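You operate a simulated robot arm through the tools that you are given. There is no shell and no other tool. Be economical: measure what you need, move in short steps, check, and stop when the job is done.

The job below is to be done with a simulated robot arm. You get a single attempt, and the scene is never put back.

Task
Pour the jug's water into the washing bowl and sponge the tea stain off the table.
Fine: wet the green sponge in the bowl; jug and sponge go back; spill nothing.
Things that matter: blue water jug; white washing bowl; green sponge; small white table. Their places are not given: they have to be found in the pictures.

The check looks at the end state, three seconds after you hand in, the way a careful person would. Anything else that was tipped, shoved, dropped, spilled or broken makes it a failure.

Robot
A 7-joint arm with a two-finger parallel gripper, fixed in place. Base frame: the origin is at the foot of the arm, x ahead of it, y to its left, z up. Lengths are in m, angles in rad, forces in N, time in s.
With the tool pointing down near the work surface it reaches from about 0.1 to 0.38 m from the base axis. Its first joint turns from -2.897 to 2.897 rad. Payload 1.57 kg.
Tool frame: the origin (TCP) lies between the finger pads and is the grasp point; the fingertips stand 0.03 m ahead of it; z points along the fingers, y is the line along which they close. Largest opening 0.11 m; finger width 0.024, thickness 0.012; the body of the gripper, 0.048 by 0.112 m, starts 0.078 m behind the TCP.
Orientation is that of the tool frame in the base frame, as a unit quaternion [x, y, z, w]. With the fingers straight down and closing along the base's y, the tool's x points along the base's -x, its y along +y and its z along -z.

Tools
- The arm moves only by the tool apply_moves. Its argument "steps" is a list that holds one entry, the list of rows, each a list of 7 numbers: the shift along the tool's x, y, z in units of 25 mm (1.0 is 25 mm), then the turn, a rotation vector about the tool's x, y, z in units of 5 degrees (1.0 is 5 degrees), then the opening, from 0 (shut) to 1 (fully open). In form: [[[dx, dy, dz, rx, ry, rz, jaw], ...]]. A call has 1 to 12 rows; each row shifts and turns the commanded pose from where the row before left it, along the tool's axes as they then stand. A call with a number of a shift or a turn outside -1 to 1 is refused whole. A row lasts 0.2 s, in which the tool goes at most 0.05 m and 0.15 rad; a call with a longer step from one row to the next is refused whole, and so is a gripper value outside its range. Where a pose cannot be reached the arm comes as near as it can. A force on the tool above 40 N (or 10 N above the force at the start of the call, whichever is more), or a blocked arm, ends the call early, and 0.2 s more pass. Each finger travels about 0.045 m/s and halts on what it meets, pressing with about 31 N; the grip force reading is that of the motor and also rises with nothing between the fingers. The clock runs only during rows and for 0.2 s after the last one: add rows that do not move to give the fingers time. The reply holds the time, the measured pose of the TCP, the force on the tool along the base axes, the opening and the grip force, in the units named above and with some noise, and new pictures: "views" is both (left out), scene, wrist or none.
- Cameras (640 x 400 px; columns grow to the right, rows downward): "scene" is fixed at [0.3999, 0.4996, 1.4924]; the picture's right is [-0.92, 0.39, 0.00], its down [0.38, 0.89, -0.24] and it looks along [-0.09, -0.22, -0.97] (base axes); focal length 351 px, centre (320, 200). "wrist" rides on the gripper at [0.07, 0.016, -0.141] in the tool frame; the picture's right is [-0.23, 0.97, 0.00], its down [-0.86, -0.20, -0.48] and it looks along [-0.47, -0.11, 0.88] (tool axes); focal length 222 px, centre (320, 200).
- lift_body(by): slides the trunk up (or, below 0, down) by that many m; the arm rides with it, the base frame stays. It gives what a move gives, with no picture.
- point_at(camera, pixels): there is no depth. For up to 12 entries [column, row, z] of the newest picture of that camera ("zoom" is the newest enlarged one), the place [x, y] in the base frame at which the ray of that pixel passes the height z, good to about 0.003 m. It takes no simulated time.
- close_up(camera, box): a new picture of the part [left, top, right, bottom] of that camera's present view, enlarged. It takes no simulated time.
- finish_job(): hands the job in; it is judged then, once.

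Go step by step. Measure first, check grasps and placings, and put right what went wrong. The budget is 80 turns and 200 pictures, counting those below and the enlarged ones. Unless the task says otherwise, let go and move clear before handing in, and close with one line.

The tools are called by a JSON object that holds its "name" and its "arguments". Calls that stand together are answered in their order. apply_moves: Moves the arm, as the interface text tells. Its arguments: {"type":"object","properties":{"steps":{"type":"array","items":{"type":"array","items":{"type":"array","items":{"type":"number"}}}},"views":{"type":"string","enum":["both","scene","wrist","none"]}},"required":["steps"]} The other tools are called the same way: lift_body (by) slides the trunk up or down; point_at (camera, pixels) gives the place at which the rays of pixels pass given heights; close_up (camera, box) takes an enlarged picture of a part of a camera's view; finish_job () hands the job in.

At the start:

```text
time_s: 0.0
eef_pos: [0.2891, 0.3317, 1.1093]
orientation: [0.001, 1.0, -0.001, 0.0]
ft_force: [1.0, 0.2, -0.9]
grip_width: 0.1101
finger_force: 0.1
trunk travel left (down, up): [-0.525, 0.065]
```

scene: 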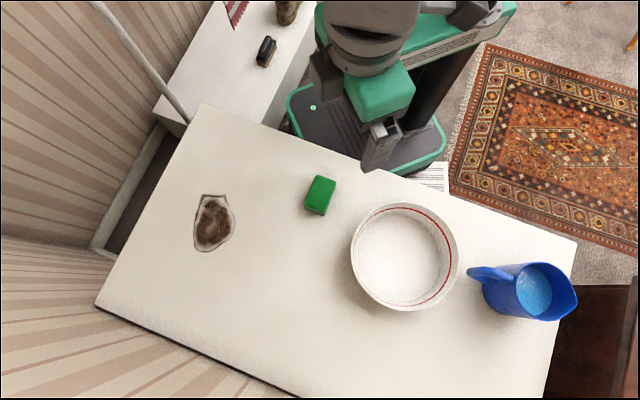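
wrist: 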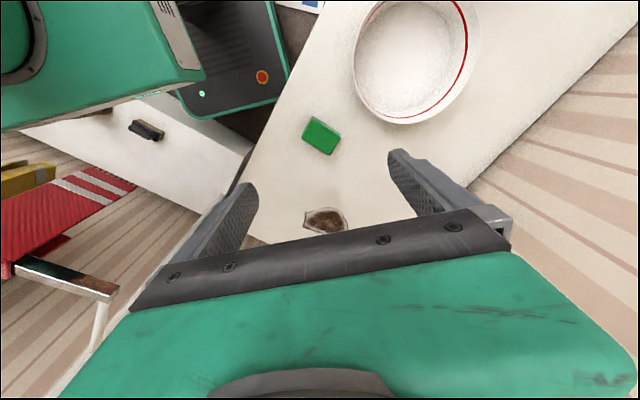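

The scene shows the stain near (213,225), the sponge at (320,195), the bowl at (405,257) and the jug at (530,290). The table height is unclear, so I'll cross-check rays from both cameras at several heights.

{"name": "point_at", "arguments": {"camera": "scene", "pixels": [[320, 195, 0], [320, 195, 0.4], [320, 195, 0.8], [213, 225, 0], [213, 225, 0.4], [213, 225, 0.8], [405, 257, 0], [405, 257, 0.4], [405, 257, 0.8]]}}

{"name": "point_at", "arguments": {"camera": "wrist", "pixels": [[321, 135, 0], [321, 135, 0.4], [321, 135, 0.8], [325, 222, 0], [325, 222, 0.4], [325, 222, 0.8], [411, 60, 0], [411, 60, 0.4], [411, 60, 0.8]]}}

{"name": "close_up", "arguments": {"camera": "scene", "box": [420, 200, 620, 360]}}

{"name": "close_up", "arguments": {"camera": "scene", "box": [160, 140, 420, 300]}}

```text
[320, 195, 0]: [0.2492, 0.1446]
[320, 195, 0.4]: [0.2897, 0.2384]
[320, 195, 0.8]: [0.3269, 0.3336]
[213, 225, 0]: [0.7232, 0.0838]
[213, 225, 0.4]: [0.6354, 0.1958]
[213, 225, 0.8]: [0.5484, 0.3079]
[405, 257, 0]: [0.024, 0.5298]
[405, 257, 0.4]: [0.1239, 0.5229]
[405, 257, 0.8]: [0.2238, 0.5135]
```

```text
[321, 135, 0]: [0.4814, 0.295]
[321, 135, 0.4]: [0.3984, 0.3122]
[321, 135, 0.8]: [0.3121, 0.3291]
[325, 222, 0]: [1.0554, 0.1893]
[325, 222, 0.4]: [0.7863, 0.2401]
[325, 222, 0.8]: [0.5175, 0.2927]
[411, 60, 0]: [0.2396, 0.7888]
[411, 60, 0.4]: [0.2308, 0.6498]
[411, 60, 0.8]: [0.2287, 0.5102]
```

```text
2.50 times, centred on (520, 280) of scene
```

zoom: 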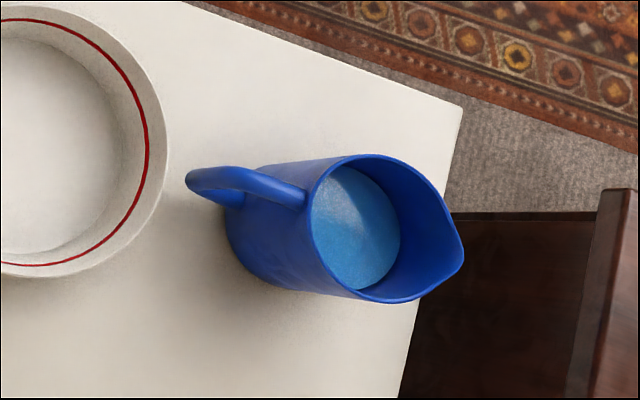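

```text
2.46 times, centred on (290, 220) of scene
```

zoom: 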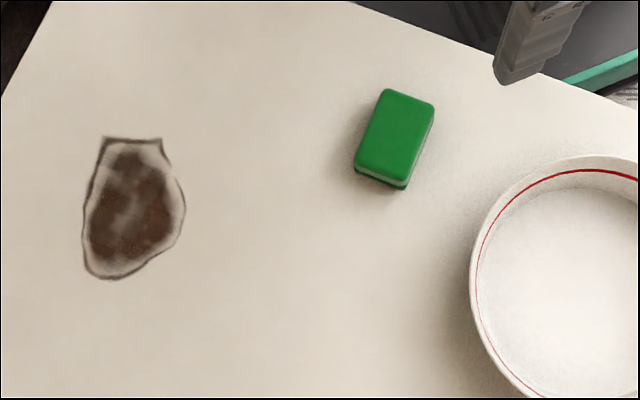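

Both cameras agree on a table top near z≈0.74, not 0. I'll measure the objects' outlines at that height.

{"name": "point_at", "arguments": {"camera": "zoom", "pixels": [[103, 137, 0.74], [160, 140, 0.74], [185, 205, 0.74], [110, 279, 0.74], [82, 225, 0.74], [387, 90, 0.77], [435, 103, 0.77], [405, 183, 0.77], [357, 168, 0.77], [404, 190, 0.74], [356, 174, 0.74], [472, 270, 0.8]]}}

{"name": "point_at", "arguments": {"camera": "scene", "pixels": [[350, 257, 0.82], [460, 257, 0.82], [405, 202, 0.82], [405, 311, 0.82], [205, 103, 0.74], [578, 240, 0.74], [97, 305, 0.74], [545, 398, 0.74], [470, 270, 0.85], [518, 285, 0.92], [577, 300, 0.92], [495, 300, 0.74]]}}

```text
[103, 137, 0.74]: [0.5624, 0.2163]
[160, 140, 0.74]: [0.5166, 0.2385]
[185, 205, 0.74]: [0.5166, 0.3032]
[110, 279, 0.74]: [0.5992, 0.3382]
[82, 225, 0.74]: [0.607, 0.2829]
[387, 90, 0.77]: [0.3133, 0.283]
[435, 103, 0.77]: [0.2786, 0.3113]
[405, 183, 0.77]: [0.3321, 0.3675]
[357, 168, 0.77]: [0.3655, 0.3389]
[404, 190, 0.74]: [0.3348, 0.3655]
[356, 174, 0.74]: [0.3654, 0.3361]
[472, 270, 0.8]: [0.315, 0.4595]
```

```text
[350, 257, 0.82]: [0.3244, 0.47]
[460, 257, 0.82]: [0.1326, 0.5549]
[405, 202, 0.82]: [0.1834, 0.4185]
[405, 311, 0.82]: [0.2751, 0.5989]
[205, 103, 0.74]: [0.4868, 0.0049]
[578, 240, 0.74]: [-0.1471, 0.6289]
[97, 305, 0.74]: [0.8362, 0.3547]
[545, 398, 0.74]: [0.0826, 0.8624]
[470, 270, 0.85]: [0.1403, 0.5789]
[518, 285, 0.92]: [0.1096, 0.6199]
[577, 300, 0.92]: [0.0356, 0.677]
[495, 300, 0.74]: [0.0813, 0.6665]
```

The table top is at about 0.74 and the jug and stain are about 0.65 m out. I'll lower the trunk a little for more reach, then take new pictures.

{"name": "lift_body", "arguments": {"by": -0.15}}

{"name": "apply_moves", "arguments": {"steps": [[[0, 0, 0, 0, 0, 0, 1]]]}}

```text
time_s: 1.8
eef_pos: [0.2896, 0.3318, 0.959]
orientation: [0.0, 1.0, 0.0, -0.001]
ft_force: [0.7, 0.1, 0.4]
grip_width: 0.1101
finger_force: 0.1
trunk travel left (down, up): [-0.375, 0.215]
```

```text
time_s: 2.1
eef_pos: [0.2898, 0.3313, 0.9595]
orientation: [0.0, 1.0, 0.0, 0.001]
ft_force: [-0.1, -0.9, -0.2]
grip_width: 0.1097
finger_force: 0.0
trunk travel left (down, up): [-0.375, 0.215]
```

scene: 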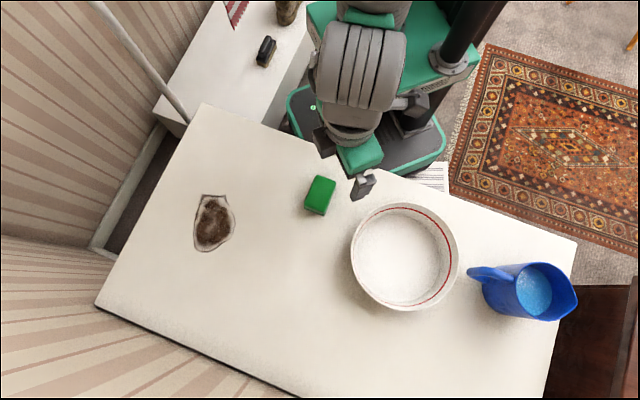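
wrist: 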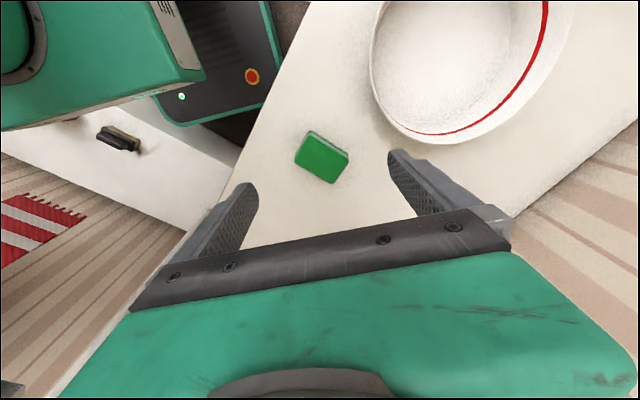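

The pictures are consistent and the arm is hovering clear at z=0.96. I'll move toward the jug while rising slightly, to see it with the wrist camera and to test reach.

{"name": "apply_moves", "arguments": {"steps": [[[0.6, 0.8, -0.8, 0, 0, 0, 1], [0.6, 0.8, -0.8, 0, 0, 0, 1], [0.9, 0.9, -0.4, 0, 0, 0, 1], [0.9, 0.9, 0, 0, 0, 0, 1], [0.9, 0.9, 0, 0, 0, 0, 1], [0.9, 0.9, 0, 0, 0, 0, 1], [0.9, 0.9, 0, 0, 0, 0, 1], [0, 0, 0, 0, 0, 0, 1]]]}}

```text
time_s: 4.0
eef_pos: [0.1454, 0.4874, 1.0112]
orientation: [0.0, 1.0, 0.0, -0.001]
ft_force: [0.4, 0.2, -0.5]
grip_width: 0.1101
finger_force: 0.1
trunk travel left (down, up): [-0.375, 0.215]
```

scene: 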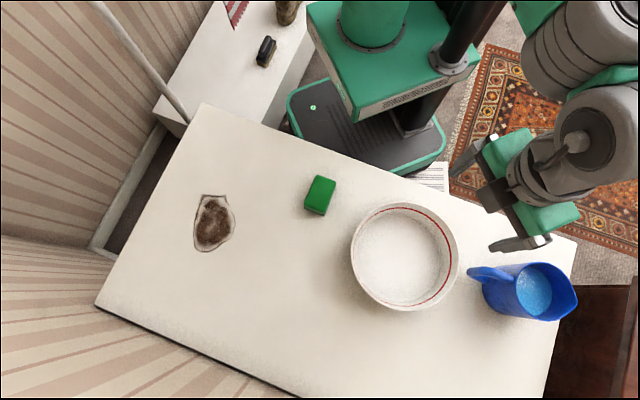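
wrist: 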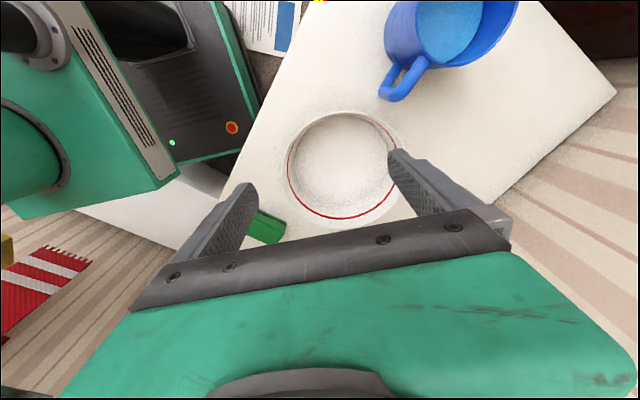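

The TCP reached (0.145, 0.487, 1.011) and the jug is in the wrist view around (440,45). I'll zoom in on it to get its height and handle position.

{"name": "close_up", "arguments": {"camera": "wrist", "box": [360, 0, 540, 112]}}

{"name": "point_at", "arguments": {"camera": "wrist", "pixels": [[388, 98, 0.74], [388, 98, 0.8], [388, 98, 0.86], [430, 60, 0.8], [430, 60, 0.86], [430, 60, 0.92], [430, 60, 0.98], [600, 95, 0.74], [345, 113, 0.8], [340, 220, 0.8], [287, 165, 0.8], [402, 165, 0.8]]}}

{"name": "point_at", "arguments": {"camera": "scene", "pixels": [[468, 273, 0.8], [468, 273, 0.86], [468, 273, 0.92], [519, 268, 0.86], [519, 268, 0.92], [519, 290, 0.86], [519, 290, 0.92], [577, 300, 0.86], [577, 300, 0.92], [545, 320, 0.86], [555, 263, 0.86], [530, 290, 0.86]]}}

```text
3.56 times, centred on (450, 56) of wrist
```

zoom: 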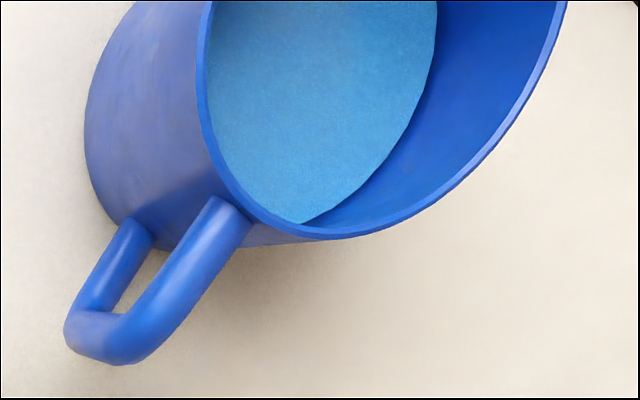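

```text
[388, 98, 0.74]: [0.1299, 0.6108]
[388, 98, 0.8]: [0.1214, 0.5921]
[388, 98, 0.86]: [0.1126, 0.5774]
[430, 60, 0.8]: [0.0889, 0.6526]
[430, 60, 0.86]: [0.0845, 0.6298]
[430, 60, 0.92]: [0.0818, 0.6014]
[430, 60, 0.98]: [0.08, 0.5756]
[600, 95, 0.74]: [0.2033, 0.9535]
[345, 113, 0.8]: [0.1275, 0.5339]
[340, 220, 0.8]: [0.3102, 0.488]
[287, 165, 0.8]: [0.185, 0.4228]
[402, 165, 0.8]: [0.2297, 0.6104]
```

```text
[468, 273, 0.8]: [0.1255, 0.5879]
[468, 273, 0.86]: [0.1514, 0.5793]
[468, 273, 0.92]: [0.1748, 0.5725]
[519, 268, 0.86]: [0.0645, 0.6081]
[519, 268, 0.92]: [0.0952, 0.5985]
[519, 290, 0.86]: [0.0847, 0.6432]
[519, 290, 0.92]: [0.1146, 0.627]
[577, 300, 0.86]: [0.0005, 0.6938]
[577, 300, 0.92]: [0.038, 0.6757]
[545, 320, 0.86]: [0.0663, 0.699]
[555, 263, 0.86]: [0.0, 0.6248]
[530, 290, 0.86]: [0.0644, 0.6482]
```

The handle's outer corner comes out at about (0.123, 0.590, 0.80) and the rim at z≈0.86, with the spout direction about (-0.78, 0.62). Before grasping I'll test in free air whether the tool can tilt 90° or more over the bowl for pouring.

{"name": "apply_moves", "arguments": {"steps": [[[-0.92, 0.2, 0, 0, 0, 0, 1], [-0.92, 0.2, 0, 0, 0, 0, 1], [-0.92, 0.2, 0, 0, 0, 0, 1], [-0.92, 0.2, 0, 0, 0, 0, 1], [-0.92, 0.2, 0, 0, 0, 0, 1], [0, 0, 0, 0, -1, 0, 1], [0, 0, 0, 0, -1, 0, 1], [0, 0, 0, 0, -1, 0, 1], [0, 0, 0, 0, -1, 0, 1], [0, 0, 0, 0, -1, 0, 1], [0, 0, 0, 0, -1, 0, 1], [0, 0, 0, 0, -1, 0, 1]]], "views": "none"}}

{"name": "apply_moves", "arguments": {"steps": [[[0, 0, 0, 0, -1, 0, 1], [0, 0, 0, 0, -1, 0, 1], [0, 0, 0, 0, -1, 0, 1], [0, 0, 0, 0, -1, 0, 1], [0, 0, 0, 0, -1, 0, 1], [0, 0, 0, 0, -1, 0, 1], [0, 0, 0, 0, -1, 0, 1], [0, 0, 0, 0, -1, 0, 1], [0, 0, 0, 0, -1, 0, 1], [0, 0, 0, 0, -1, 0, 1], [0, 0, 0, 0, -1, 0, 1], [0, 0, 0, 0, -1, 0, 1]]]}}

```text
time_s: 6.5
eef_pos: [0.2582, 0.5096, 0.9997]
orientation: [0.002, 0.961, 0.006, 0.276]
ft_force: [-0.4, 0.8, 0.3]
grip_width: 0.1097
finger_force: 0.1
out of reach, approached as far as the arm can: row 6, 7
trunk travel left (down, up): [-0.375, 0.215]
```

```text
time_s: 9.2
eef_pos: [0.2861, 0.4516, 0.9434]
orientation: [0.002, 0.809, 0.006, 0.588]
ft_force: [0.3, 0.1, 0.3]
grip_width: 0.1099
finger_force: 0.0
out of reach, approached as far as the arm can: row 5, 6, 7, 8, 9, 10, 11, 12
trunk travel left (down, up): [-0.375, 0.215]
```

scene: 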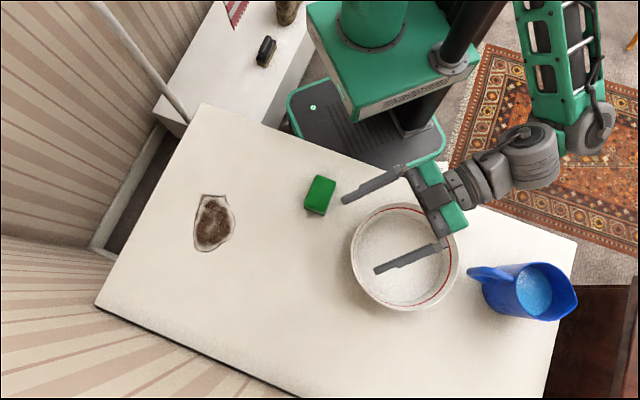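
wrist: 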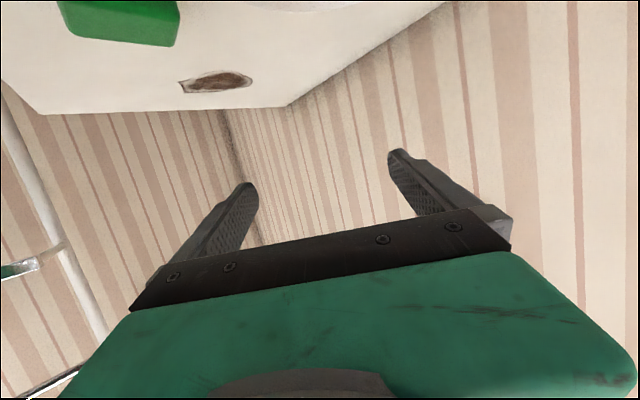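

With the tool pointing along +x the tilt ran out of reach at about 72°. I'll turn it about the vertical so the tool points outward from the base and see if that tilt works better.

{"name": "apply_moves", "arguments": {"steps": [[[0, 0, 0, -0.95, 0, -0.31, 1], [0, 0, 0, -0.95, 0, -0.31, 1], [0, 0, 0, -0.95, 0, -0.31, 1], [0, 0, 0, -0.95, 0, -0.31, 1], [0, 0, 0, -0.95, 0, -0.31, 1], [0, 0, 0, -0.95, 0, -0.31, 1], [0, 0, 0, -0.95, 0, -0.31, 1], [0, 0, 0, -0.95, 0, -0.31, 1], [0, 0, 0, -0.95, 0, -0.31, 1], [0, 0, 0, -0.95, 0, -0.31, 1], [0, 0, 0, -0.95, 0, -0.31, 1], [0, 0, 0, -0.95, 0, -0.31, 1]]], "views": "scene"}}

```text
time_s: 11.8
eef_pos: [0.2854, 0.452, 0.9452]
orientation: [-0.402, 0.699, 0.297, 0.512]
ft_force: [-0.4, 0.3, -0.7]
grip_width: 0.1098
finger_force: 0.1
trunk travel left (down, up): [-0.375, 0.215]
```

scene: 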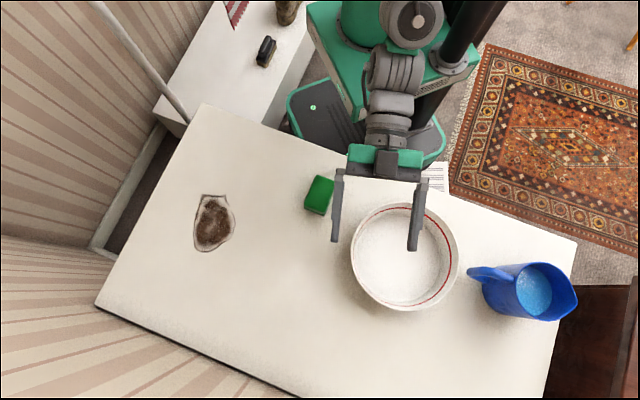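

Pointing outward works with no reach limits. I'll shift toward the pour spot and tilt further to confirm over 100°.

{"name": "apply_moves", "arguments": {"steps": [[[0, 0.8, 0.6, 0, 0, 0, 1], [0, 0.8, 0.6, 0, 0, 0, 1], [0, 0.8, 0.6, 0, 0, 0, 1], [0, 0.8, 0.6, 0, 0, 0, 1], [0, 0, 0, 0, -1, 0, 1], [0, 0, 0, 0, -1, 0, 1], [0, 0, 0, 0, -1, 0, 1], [0, 0, 0, 0, -1, 0, 1], [0, 0, 0, 0, -1, 0, 1], [0, 0, 0, 0, -1, 0, 1], [0, 0, 0, 0, -1, 0, 1], [0, 0, 0, 0, -1, 0, 1]]], "views": "scene"}}

```text
time_s: 14.0
eef_pos: [0.2452, 0.5437, 0.9365]
orientation: [-0.307, 0.54, 0.395, 0.677]
ft_force: [-1.9, -1.7, 12.9]
grip_width: 0.1103
finger_force: 0.2
trunk travel left (down, up): [-0.375, 0.215]
stopped in row 11: the force on the tool passed its limit (the readings are from after the stop); the commanded pose is now the measured one
```

scene: 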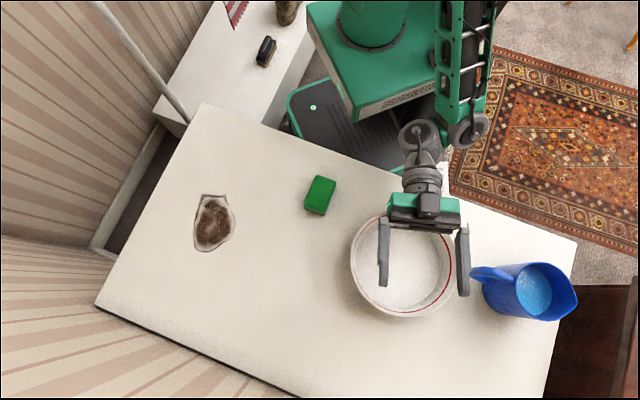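

The tool met something at about 103° of tilt with a 13 N upward force. I'll check whether the bowl shifted.

{"name": "close_up", "arguments": {"camera": "scene", "box": [330, 100, 530, 330]}}

{"name": "close_up", "arguments": {"camera": "wrist", "box": [0, 0, 640, 400]}}

```text
1.74 times, centred on (430, 215) of scene
```

zoom: 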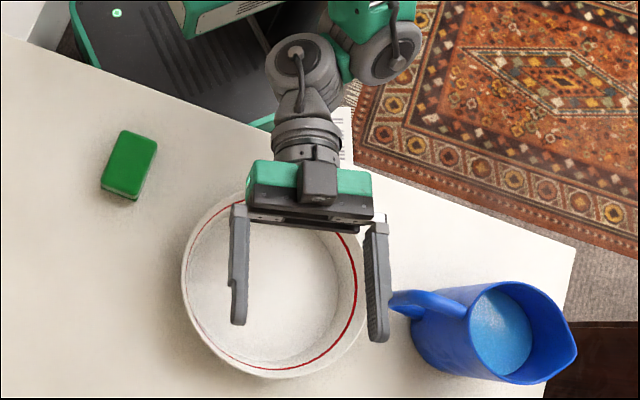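

```text
1.00 times, centred on (320, 200) of wrist
```

zoom: 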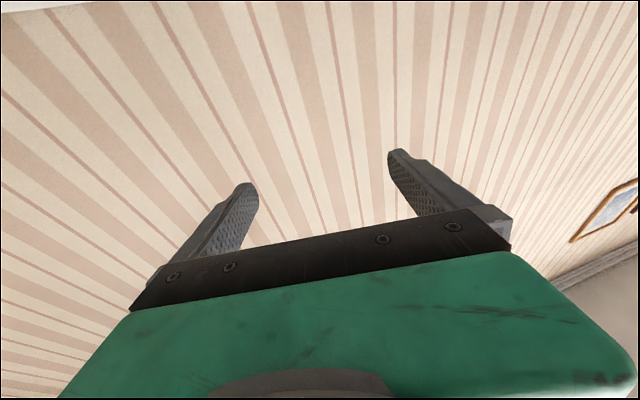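

The gripper's underside brushed the bowl's near rim, so at high tilt I need to hold the TCP above z≈0.97. I'll rise, tilt back and recheck the bowl.

{"name": "apply_moves", "arguments": {"steps": [[[-0.97, 0, 0.24, 0, 0, 0, 1], [-0.97, 0, 0.24, 0, 0, 0, 1], [-0.97, 0, 0.24, 0, 1, 0, 1], [0, 0, 0, 0, 1, 0, 1], [0, 0, 0, 0, 1, 0, 1], [0, 0, 0, 0, 1, 0, 1], [0, 0, 0, 0, 1, 0, 1], [0, 0, 0, 0, 1, 0, 1], [0, 0, 0, 0, 1, 0, 1], [0, 0, 0, 0, 1, 0, 1], [0, 0, 0, 0, 1, 0, 1], [0, 0, 0, 0, 1, 0, 1]]], "views": "none"}}

{"name": "apply_moves", "arguments": {"steps": [[[0, 0, 0, 0, 1, 0, 1], [0, 0, 0, 0, 1, 0, 1], [0, 0, 0, 0, 1, 0, 1], [0, 0, 0, 0, 1, 0, 1], [0, 0, 0, 0, 1, 0, 1], [0, 0, 0, 0, 1, 0, 1], [0, 0, 0, 0, 1, 0, 1], [0, 0, 0, 0, 1, 0, 1], [0, 0, 0, 0, 1, 0, 1], [0, 0, 0, 0, 1, 0, 1], [0, 0, 0, 0, 0, 0, 1]]]}}

```text
time_s: 16.6
eef_pos: [0.2453, 0.5428, 1.0077]
orientation: [-0.447, 0.776, 0.226, 0.384]
ft_force: [0.3, -0.7, -1.6]
grip_width: 0.1098
finger_force: 0.2
trunk travel left (down, up): [-0.375, 0.215]
```

```text
time_s: 19.0
eef_pos: [0.2463, 0.5443, 1.0073]
orientation: [-0.501, 0.865, 0.017, 0.02]
ft_force: [0.1, -0.2, -0.1]
grip_width: 0.1101
finger_force: 0.1
trunk travel left (down, up): [-0.375, 0.215]
```

scene: 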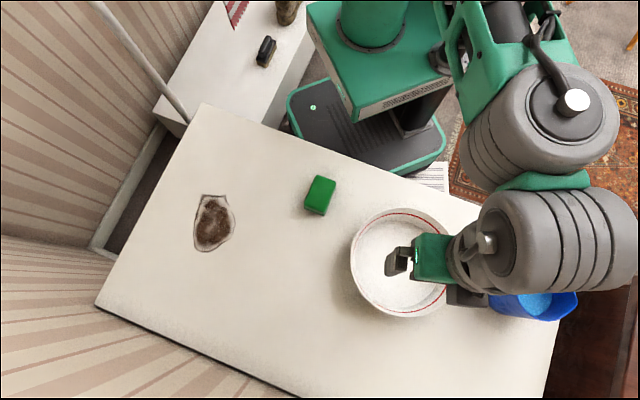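
wrist: 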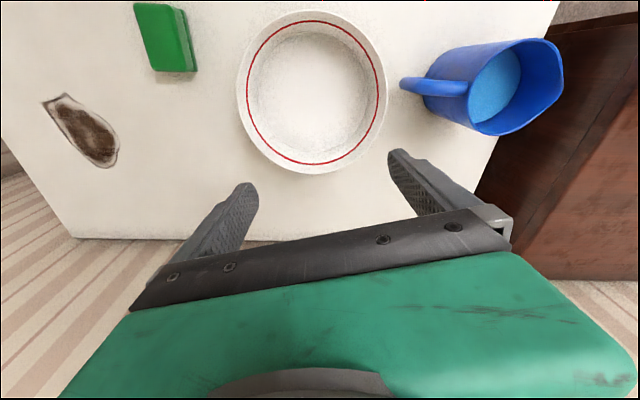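

The bowl now spans rows 208–318 in the scene picture, so it moved about 1 cm and is otherwise fine. This wrist view shows the jug well, so I'll zoom and measure it.

{"name": "close_up", "arguments": {"camera": "wrist", "box": [390, 25, 590, 150]}}

{"name": "point_at", "arguments": {"camera": "wrist", "pixels": [[236, 90, 0.8], [388, 95, 0.8], [315, 10, 0.8], [313, 174, 0.8], [400, 83, 0.8], [400, 83, 0.83], [400, 83, 0.86], [516, 40, 0.86], [485, 134, 0.86], [563, 70, 0.86], [470, 92, 0.86]]}}

{"name": "point_at", "arguments": {"camera": "scene", "pixels": [[350, 260, 0.8], [405, 318, 0.8], [405, 208, 0.8]]}}

```text
3.20 times, centred on (490, 88) of wrist
```

zoom: 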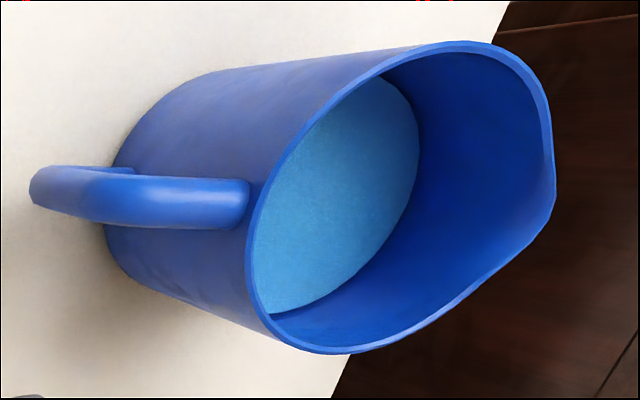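

```text
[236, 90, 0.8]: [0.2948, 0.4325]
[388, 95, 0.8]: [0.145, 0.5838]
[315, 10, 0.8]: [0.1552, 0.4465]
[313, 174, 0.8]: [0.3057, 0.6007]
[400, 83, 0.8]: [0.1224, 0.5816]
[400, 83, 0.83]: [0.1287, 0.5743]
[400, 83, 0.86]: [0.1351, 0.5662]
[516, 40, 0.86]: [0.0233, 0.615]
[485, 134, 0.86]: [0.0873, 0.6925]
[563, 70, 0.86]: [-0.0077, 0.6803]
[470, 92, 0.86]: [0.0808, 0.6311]
```

```text
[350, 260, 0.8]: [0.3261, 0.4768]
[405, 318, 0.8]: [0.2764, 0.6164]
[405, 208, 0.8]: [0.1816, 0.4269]
```

The jug's rim sits at z≈0.86 with a lateral width of about 0.10 m, close to the 0.11 opening, so I'll measure the body lower down too.

{"name": "point_at", "arguments": {"camera": "zoom", "pixels": [[180, 92, 0.74], [112, 165, 0.74], [130, 270, 0.74], [104, 230, 0.74], [245, 205, 0.86], [250, 270, 0.86], [330, 352, 0.86], [390, 58, 0.86], [490, 44, 0.86], [554, 190, 0.86], [290, 310, 0.81], [415, 130, 0.81]]}}

{"name": "close_up", "arguments": {"camera": "scene", "box": [460, 240, 600, 328]}}

```text
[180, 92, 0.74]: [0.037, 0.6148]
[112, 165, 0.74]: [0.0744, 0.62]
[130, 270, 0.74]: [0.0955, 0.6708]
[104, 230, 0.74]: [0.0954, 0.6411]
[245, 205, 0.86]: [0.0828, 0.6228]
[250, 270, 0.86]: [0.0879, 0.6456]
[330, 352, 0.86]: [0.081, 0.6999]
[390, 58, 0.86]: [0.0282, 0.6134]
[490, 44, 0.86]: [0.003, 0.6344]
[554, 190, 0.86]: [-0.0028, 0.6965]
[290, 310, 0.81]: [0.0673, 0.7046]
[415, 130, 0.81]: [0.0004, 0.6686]
```

```text
4.55 times, centred on (530, 284) of scene
```

zoom: 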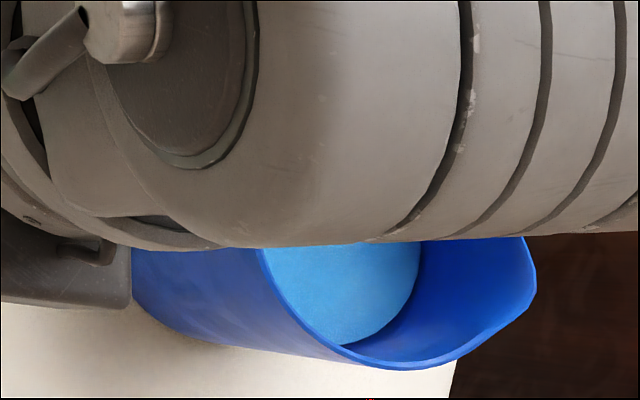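

The jug's centre fits at about (0.049, 0.659), with a rim radius near 0.051 tapering to 0.045, so a top grip across the spout axis leaves about 4 mm each side. I'll move above it and yaw to line up.

{"name": "apply_moves", "arguments": {"steps": [[[0, 0.912, 0, 0, 0.3, 0, 1], [0, 0.912, 0, 0, 0.3, 0, 1], [0, 0.912, 0, 0, 0, 0, 1], [0, 0.912, 0, 0, 0, 0, 1], [0, 0.912, 0, 0, 0, 0, 1], [0, 0.912, 0, 0, 0, 0, 1], [0, 0.912, 0, 0, 0, 0, 1], [0, 0.912, 0, 0, 0, 0, 1], [0, 0.912, 0, 0, 0, 0, 1], [0, 0.912, 0, 0, 0, 0, 1], [0, 0, 0, 0, 0, 1, 1], [0, 0, 0, 0, 0, 1, 1]]], "views": "none"}}

{"name": "apply_moves", "arguments": {"steps": [[[0, 0, 0, 0, 0, 1, 1], [0, 0, 0, 0, 0, 1, 1], [0, 0, 0, 0, 0, 1, 1], [0, 0, 0, 0, 0, 1, 1], [0, 0, 0, 0, 0, 1, 1], [0, 0, 0, 0, 0, 1, 1], [0, 0, 0, 0, 0, 1, 1], [0, 0, 0, 0, 0, 1, 1], [0, 0, 0, 0, 0, 1, 1], [0, 0, 0, 0, 0, 1, 1], [0, 0, 0, 0, 0, 1, 1], [0, 0, 0, 0, 0, 1, 1]]], "views": "none"}}

{"name": "apply_moves", "arguments": {"steps": [[[0, 0, 0, 0, 0, 1, 1], [0, 0, 0, 0, 0, 1, 1], [0, 0, 0, 0, 0, 1, 1], [0, 0, 0, 0, 0, 1, 1], [0, 0, 0, 0, 0, 1, 1], [0, 0, 0, 0, 0, 0.9, 1], [0, 0, 0, 0, 0, 0, 1]]]}}

```text
time_s: 21.6
eef_pos: [0.0494, 0.6289, 0.9965]
orientation: [-0.424, 0.906, 0.004, -0.003]
ft_force: [0.1, -0.1, 0.3]
grip_width: 0.1099
finger_force: 0.1
out of reach, approached as far as the arm can: row 8, 9, 10
trunk travel left (down, up): [-0.375, 0.215]
```

```text
time_s: 24.2
eef_pos: [0.05, 0.6306, 0.9961]
orientation: [0.087, 0.996, 0.002, -0.004]
ft_force: [-0.7, 0.6, -0.5]
grip_width: 0.1098
finger_force: 0.1
trunk travel left (down, up): [-0.375, 0.215]
```

```text
time_s: 25.8
eef_pos: [0.0492, 0.6289, 0.9961]
orientation: [0.338, 0.941, 0.001, -0.004]
ft_force: [-0.8, 1.4, 0.0]
grip_width: 0.11
finger_force: 0.0
trunk travel left (down, up): [-0.375, 0.215]
```

scene: 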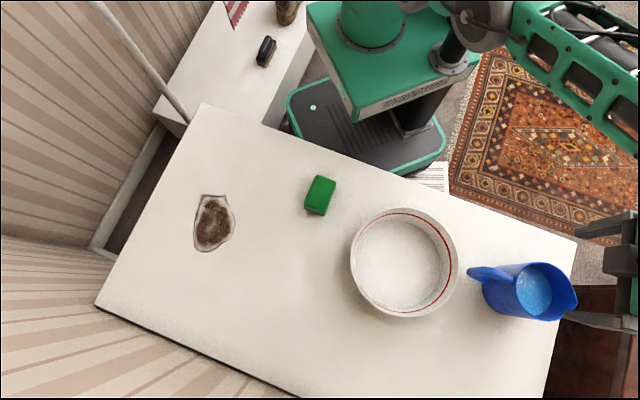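
wrist: 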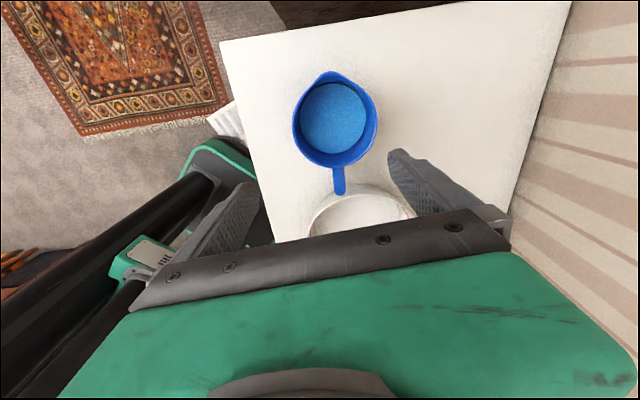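

At this height the arm stopped 3 cm short in y. I'll re-measure the jug from this view and try the remaining shift with the new yaw.

{"name": "close_up", "arguments": {"camera": "wrist", "box": [270, 55, 430, 205]}}

{"name": "point_at", "arguments": {"camera": "wrist", "pixels": [[327, 72, 0.86], [292, 122, 0.86], [378, 122, 0.86], [334, 167, 0.86], [339, 193, 0.82], [356, 160, 0.86], [310, 157, 0.86]]}}

{"name": "apply_moves", "arguments": {"steps": [[[0.38, 0.46, 0, 0, 0, 0, 1], [0.38, 0.46, 0, 0, 0, 0, 1], [0, 0, 0, 0, 0, 0, 1]]], "views": "wrist"}}

```text
2.67 times, centred on (350, 130) of wrist
```

zoom: 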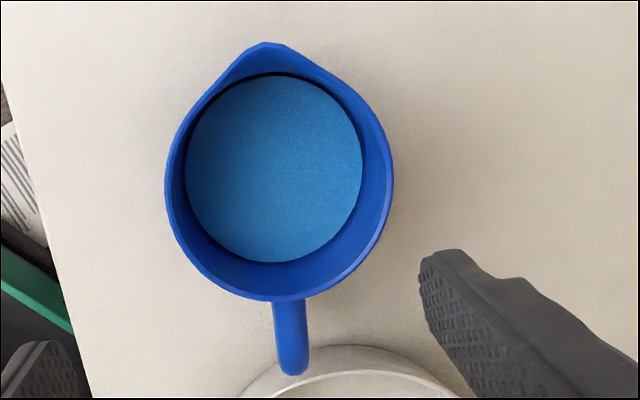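

```text
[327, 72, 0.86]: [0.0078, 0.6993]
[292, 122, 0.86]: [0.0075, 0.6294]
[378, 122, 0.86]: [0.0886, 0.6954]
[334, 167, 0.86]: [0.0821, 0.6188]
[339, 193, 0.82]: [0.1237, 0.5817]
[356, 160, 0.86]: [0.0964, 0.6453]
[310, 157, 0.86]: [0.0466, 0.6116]
```

```text
time_s: 26.6
eef_pos: [0.0505, 0.6357, 0.9923]
orientation: [0.338, 0.941, 0.001, -0.005]
ft_force: [1.0, -0.5, 0.0]
grip_width: 0.1101
finger_force: 0.1
out of reach, approached as far as the arm can: row 1, 2
trunk travel left (down, up): [-0.375, 0.215]
```

wrist: 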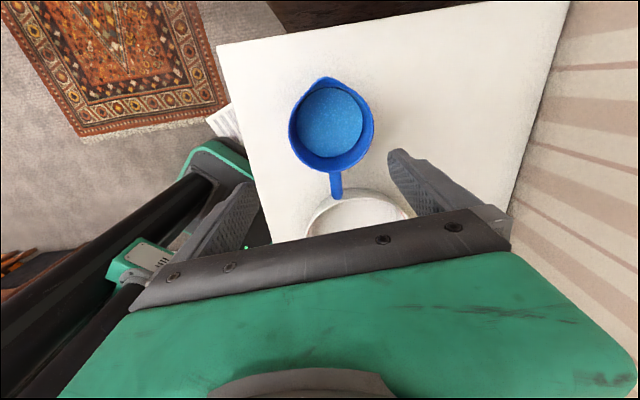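

Refined, the jug centre is (0.0485, 0.660), the spout azimuth is about 133.5° and the rim is about 0.104 wide. I'll lower the trunk 5 cm, still clear of the rim, and try again with the yaw corrected.

{"name": "lift_body", "arguments": {"by": -0.05}}

{"name": "apply_moves", "arguments": {"steps": [[[0.3, 0.36, 0, 0, 0, 0.7, 1], [0.36, 0.36, 0, 0, 0, 0.7, 1], [0, 0, 0, 0, 0, 0, 1]]], "views": "wrist"}}

```text
time_s: 27.5
eef_pos: [0.0508, 0.6357, 0.9423]
orientation: [0.337, 0.941, 0.001, -0.004]
ft_force: [-0.5, 0.2, 0.6]
grip_width: 0.1101
finger_force: 0.1
trunk travel left (down, up): [-0.325, 0.265]
```

```text
time_s: 28.3
eef_pos: [0.0515, 0.6261, 0.928]
orientation: [0.395, 0.919, 0.0, -0.004]
ft_force: [-0.4, -0.4, -0.9]
grip_width: 0.11
finger_force: 0.0
out of reach, approached as far as the arm can: row 1, 2
trunk travel left (down, up): [-0.325, 0.265]
```

wrist: 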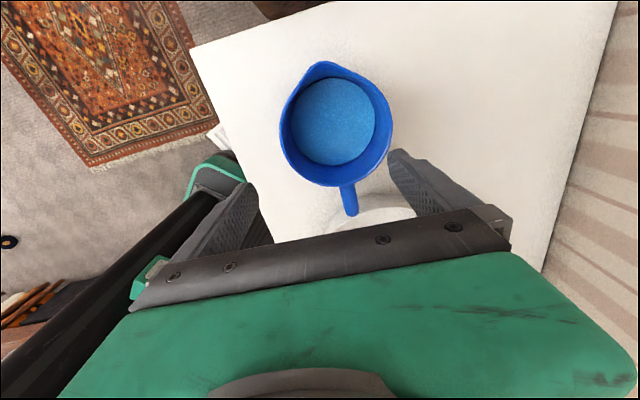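

Reach fell when the arm went high relative to its trunk, so raising the trunk and lowering the arm should help. I'll raise it 0.15, descend with the arm and retry the outward shift.

{"name": "lift_body", "arguments": {"by": 0.15}}

{"name": "apply_moves", "arguments": {"steps": [[[0, 0, 1, 0, 0, 0, 1], [0, 0, 1, 0, 0, 0, 1], [0, 0, 1, 0, 0, 0, 1], [0, 0, 1, 0, 0, 0, 1], [0, 0, 0.8, 0, 0, 0, 1], [0.36, 0.28, 0, 0, 0, 0, 1], [0.36, 0.28, 0, 0, 0, 0, 1], [0.36, 0.28, 0, 0, 0, 0, 1], [0, 0, 0, 0, 0, 0, 1]]], "views": "wrist"}}

```text
time_s: 30.1
eef_pos: [0.052, 0.6261, 1.0775]
orientation: [0.394, 0.919, 0.0, -0.005]
ft_force: [0.6, 1.1, -0.5]
grip_width: 0.1097
finger_force: 0.1
trunk travel left (down, up): [-0.475, 0.115]
```

```text
time_s: 32.0
eef_pos: [0.0474, 0.6628, 0.9555]
orientation: [0.394, 0.919, 0.0, -0.005]
ft_force: [-0.1, 0.2, -0.7]
grip_width: 0.1101
finger_force: 0.0
trunk travel left (down, up): [-0.475, 0.115]
```

wrist: 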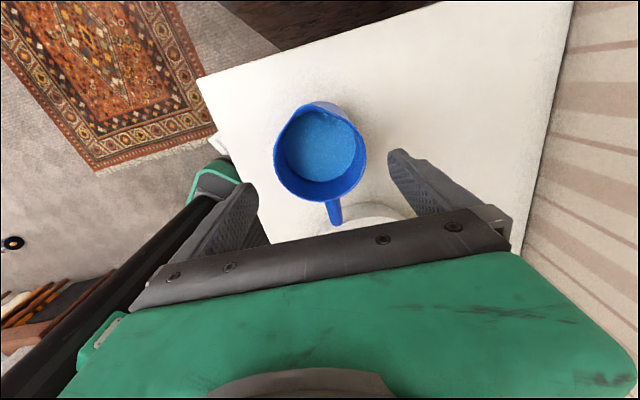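

The arm is now over the jug at (0.047, 0.663, 0.956). I'll zoom in to fine-centre it before descending.

{"name": "close_up", "arguments": {"camera": "wrist", "box": [240, 90, 400, 240]}}

```text
2.67 times, centred on (320, 165) of wrist
```

zoom: 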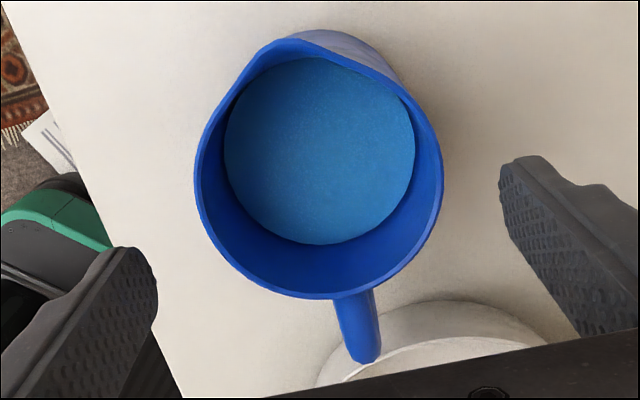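

{"name": "point_at", "arguments": {"camera": "zoom", "pixels": [[318, 174, 0.86], [195, 199, 0.86], [441, 149, 0.86], [335, 298, 0.86], [290, 38, 0.86], [195, 199, 0.85], [441, 149, 0.85], [380, 360, 0.83], [335, 298, 0.85], [193, 190, 0.86], [443, 165, 0.86]]}}

```text
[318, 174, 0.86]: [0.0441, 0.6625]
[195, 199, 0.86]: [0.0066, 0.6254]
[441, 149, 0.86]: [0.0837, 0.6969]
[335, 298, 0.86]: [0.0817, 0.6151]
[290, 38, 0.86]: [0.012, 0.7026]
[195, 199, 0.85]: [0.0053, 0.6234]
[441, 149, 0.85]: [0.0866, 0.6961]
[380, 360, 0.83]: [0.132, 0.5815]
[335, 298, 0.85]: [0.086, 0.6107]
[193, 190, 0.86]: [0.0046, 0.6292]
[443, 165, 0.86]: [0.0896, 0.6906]
```

The rim is about 0.103–0.105 wide with its centre near l=0.489, so I'm off by about 1.5 mm. I'll trim that and descend until the fingertips are just above the rim, then look.

{"name": "apply_moves", "arguments": {"steps": [[[-0.1, -0.06, 0.7, 0, 0, 0, 1], [0, 0, 0.6, 0, 0, 0, 1], [0, 0, 0.6, 0, 0, 0, 1], [0, 0, 0, 0, 0, 0, 1], [0, 0, 0, 0, 0, 0, 1]]]}}

{"name": "close_up", "arguments": {"camera": "wrist", "box": [200, 110, 460, 270]}}

{"name": "close_up", "arguments": {"camera": "scene", "box": [440, 200, 640, 340]}}

```text
time_s: 33.2
eef_pos: [0.0473, 0.6588, 0.9115]
orientation: [0.394, 0.919, 0.001, -0.005]
ft_force: [0.1, 0.4, -0.5]
grip_width: 0.1099
finger_force: 0.1
trunk travel left (down, up): [-0.475, 0.115]
```

scene: 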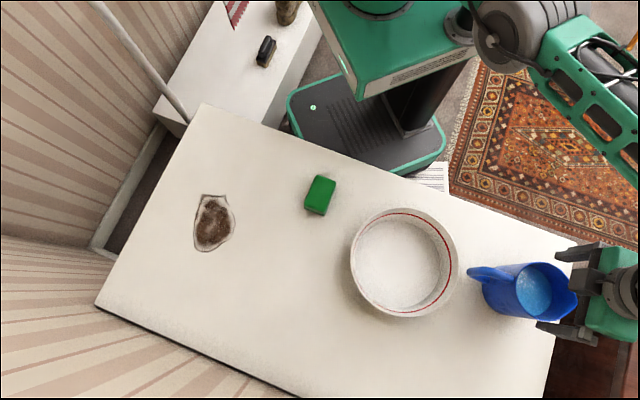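
wrist: 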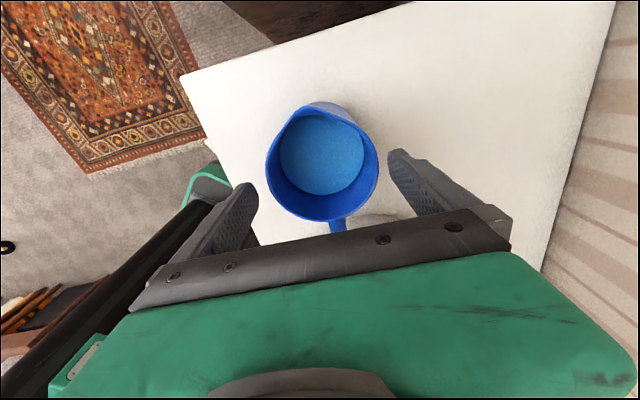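

```text
2.46 times, centred on (330, 190) of wrist
```

zoom: 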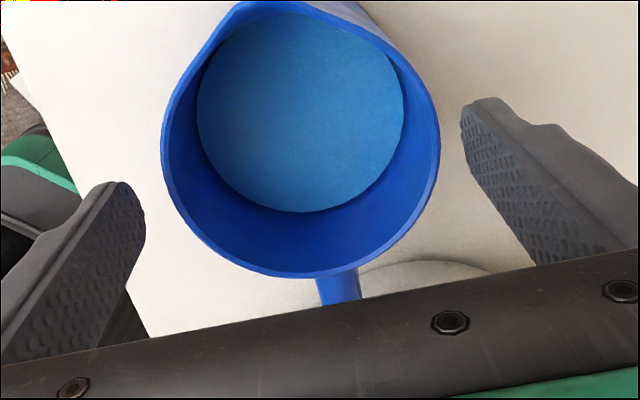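

```text
2.86 times, centred on (540, 270) of scene
```

zoom: 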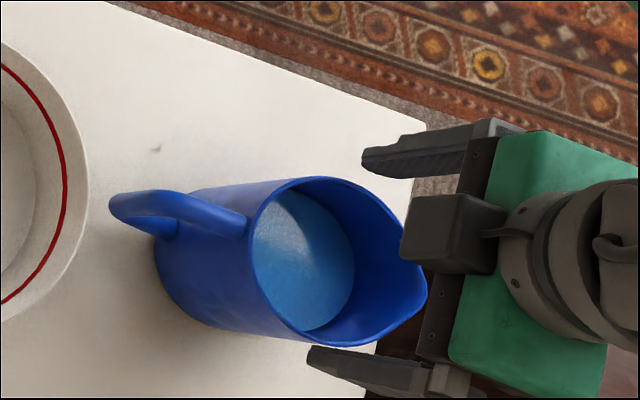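

The rim looks centred between the fingertips with similar gaps of about 25 px on each side. I'll descend slowly past the rim, relying on the force stop.

{"name": "apply_moves", "arguments": {"steps": [[[0, 0, 0.4, 0, 0, 0, 1], [0, 0, 0.4, 0, 0, 0, 1], [0, 0, 0.4, 0, 0, 0, 1], [0, 0, 0.4, 0, 0, 0, 1], [0, 0, 0.4, 0, 0, 0, 1], [0, 0, 0.4, 0, 0, 0, 1], [0, 0, 0, 0, 0, 0, 1]]]}}

{"name": "close_up", "arguments": {"camera": "wrist", "box": [200, 110, 460, 270]}}

```text
time_s: 34.9
eef_pos: [0.0471, 0.6605, 0.8505]
orientation: [0.394, 0.919, 0.0, -0.004]
ft_force: [-0.1, -0.2, -0.8]
grip_width: 0.11
finger_force: 0.1
trunk travel left (down, up): [-0.475, 0.115]
```

scene: 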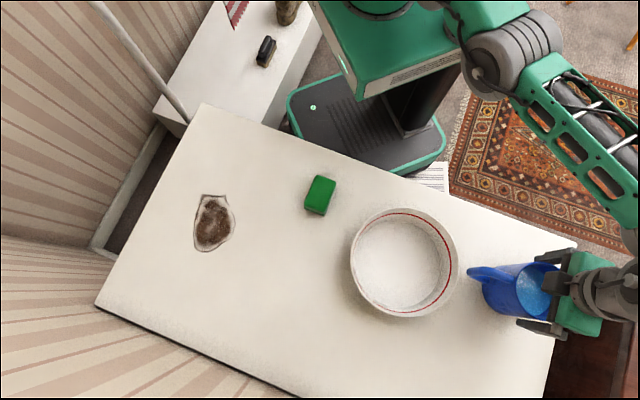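
wrist: 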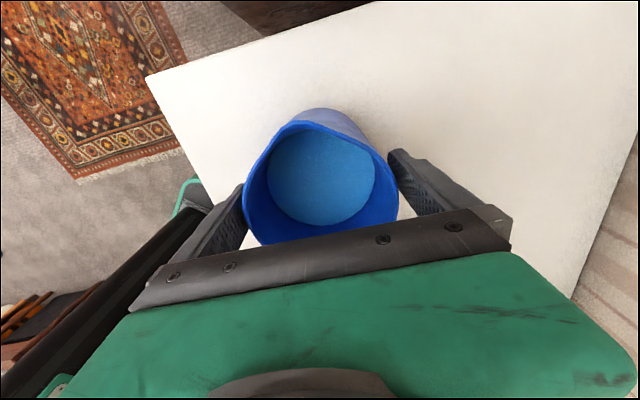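

```text
2.46 times, centred on (330, 190) of wrist
```

zoom: 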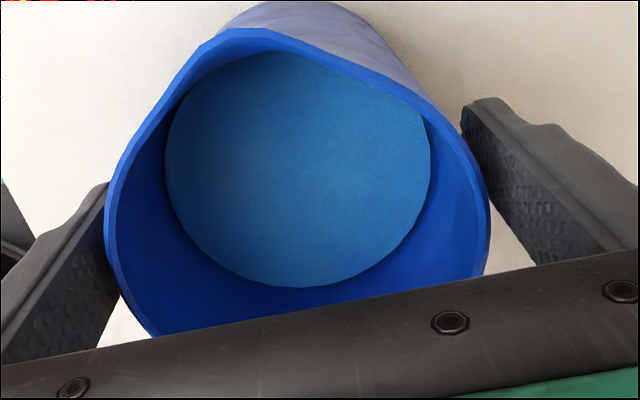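

The fingers straddle the rim without contact. I'll go down another 3.5 cm and close.

{"name": "apply_moves", "arguments": {"steps": [[[0, 0, 0.4, 0, 0, 0, 1], [0, 0, 0.4, 0, 0, 0, 1], [0, 0, 0.4, 0, 0, 0, 1], [0, 0, 0.2, 0, 0, 0, 1], [0, 0, 0, 0, 0, 0, 1]]], "views": "none"}}

{"name": "apply_moves", "arguments": {"steps": [[[0, 0, 0, 0, 0, 0, 0.9], [0, 0, 0, 0, 0, 0, 0.85], [0, 0, 0, 0, 0, 0, 0.8], [0, 0, 0, 0, 0, 0, 0.7], [0, 0, 0, 0, 0, 0, 0.6], [0, 0, 0, 0, 0, 0, 0.6]]]}}

```text
time_s: 36.0
eef_pos: [0.0468, 0.6581, 0.8162]
orientation: [0.393, 0.92, 0.0, -0.004]
ft_force: [0.6, -1.3, 0.7]
grip_width: 0.1101
finger_force: 0.1
trunk travel left (down, up): [-0.475, 0.115]
```

```text
time_s: 37.5
eef_pos: [0.0466, 0.6573, 0.8157]
orientation: [0.394, 0.919, 0.0, -0.005]
ft_force: [1.5, 2.1, 0.7]
grip_width: 0.0956
finger_force: 31.6
trunk travel left (down, up): [-0.475, 0.115]
```

scene: 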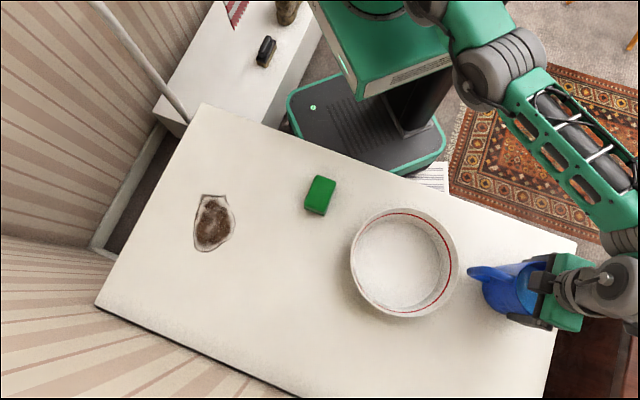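
wrist: 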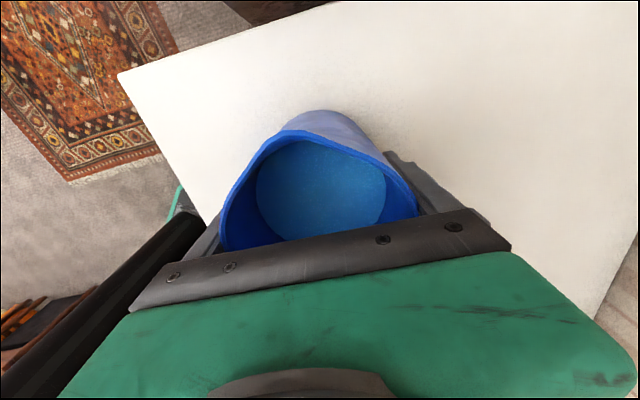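

The jug is gripped at width 0.0956 with 31.6 N, and I'll remember its home TCP as (0.0466, 0.6575, 0.8157). Now a gentle test lift.

{"name": "apply_moves", "arguments": {"steps": [[[0, 0, -0.2, 0, 0, 0, 0.6], [0, 0, -0.3, 0, 0, 0, 0.6], [0, 0, -0.4, 0, 0, 0, 0.6], [0, 0, -0.4, 0, 0, 0, 0.6], [0, 0, -0.4, 0, 0, 0, 0.6], [0, 0, -0.3, 0, 0, 0, 0.6], [0, 0, 0, 0, 0, 0, 0.6]]]}}

```text
time_s: 39.0
eef_pos: [0.048, 0.659, 0.8658]
orientation: [0.394, 0.919, 0.0, -0.004]
ft_force: [0.4, 0.0, -6.2]
grip_width: 0.0955
finger_force: 31.3
trunk travel left (down, up): [-0.475, 0.115]
```

scene: 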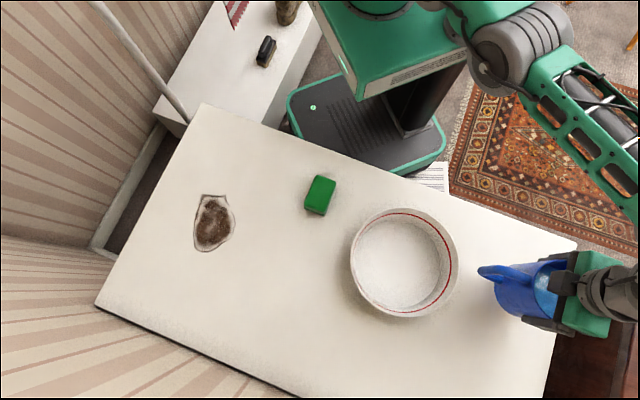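
wrist: 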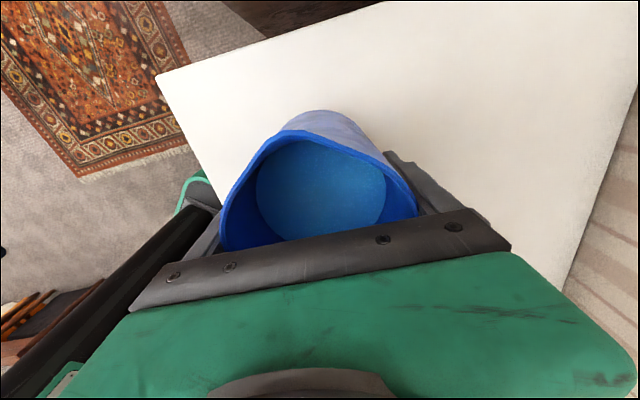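

The jug is lifted, about 6.2 N, and level. I'll raise it straight up and then carry it over the bowl smoothly.

{"name": "apply_moves", "arguments": {"steps": [[[0, 0, -0.3, 0, 0, 0, 0.6], [0, 0, -0.5, 0, 0, 0, 0.6], [0, 0, -0.7, 0, 0, 0, 0.6], [0, 0, -0.7, 0, 0, 0, 0.6], [-0.3, 0.1, -0.6, 0, 0, 0, 0.6], [-0.5, 0.15, -0.5, 0, 0, 0, 0.6], [-0.7, 0.22, -0.4, 0, 0, 0, 0.6], [-0.7, 0.22, -0.3, 0, 0, 0, 0.6], [-0.7, 0.22, -0.2, 0, 0, 0, 0.6], [-0.7, 0.22, -0.2, 0, 0, 0, 0.6], [-0.7, 0.22, -0.2, 0, 0, 0, 0.6], [-0.7, 0.22, 0, 0, 0, 0, 0.6]]], "views": "none"}}

{"name": "apply_moves", "arguments": {"steps": [[[-0.7, 0.22, -0.1, 0, 0, 0, 0.6], [-0.7, 0.22, 0, 0, 0, 0, 0.6], [-0.7, 0.22, 0, 0, 0, 0, 0.6], [-0.6, 0.2, 0, 0, 0, 0, 0.6], [-0.6, 0.2, 0, 0, 0, 0, 0.6], [-0.4, 0.2, 0, 0, 0, 0, 0.6], [-0.2, 0.1, 0, 0, 0, 0, 0.6], [0, 0, 0, 0, 0, 0, 0.6]]]}}

```text
time_s: 41.6
eef_pos: [0.1606, 0.5964, 0.9798]
orientation: [0.394, 0.919, 0.0, -0.004]
ft_force: [-0.3, 0.3, -6.6]
grip_width: 0.0951
finger_force: 31.1
trunk travel left (down, up): [-0.475, 0.115]
```

```text
time_s: 43.5
eef_pos: [0.2549, 0.5495, 0.982]
orientation: [0.394, 0.919, 0.0, -0.005]
ft_force: [0.4, 0.6, -7.0]
grip_width: 0.0951
finger_force: 31.2
trunk travel left (down, up): [-0.475, 0.115]
```

scene: 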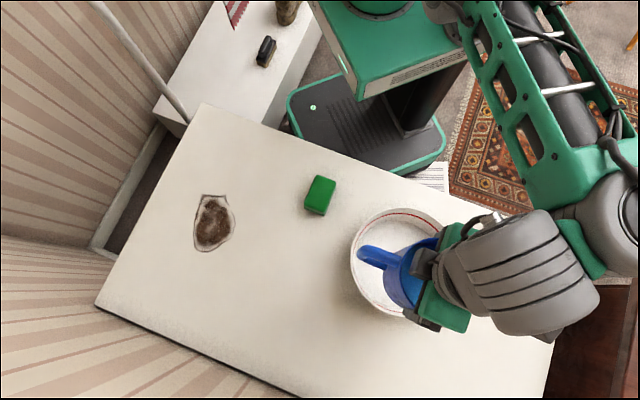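
wrist: 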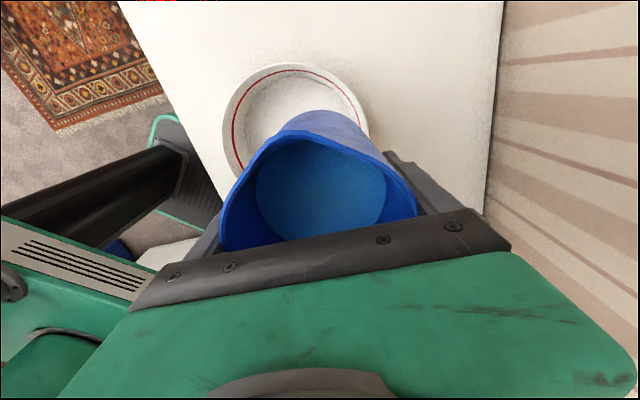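

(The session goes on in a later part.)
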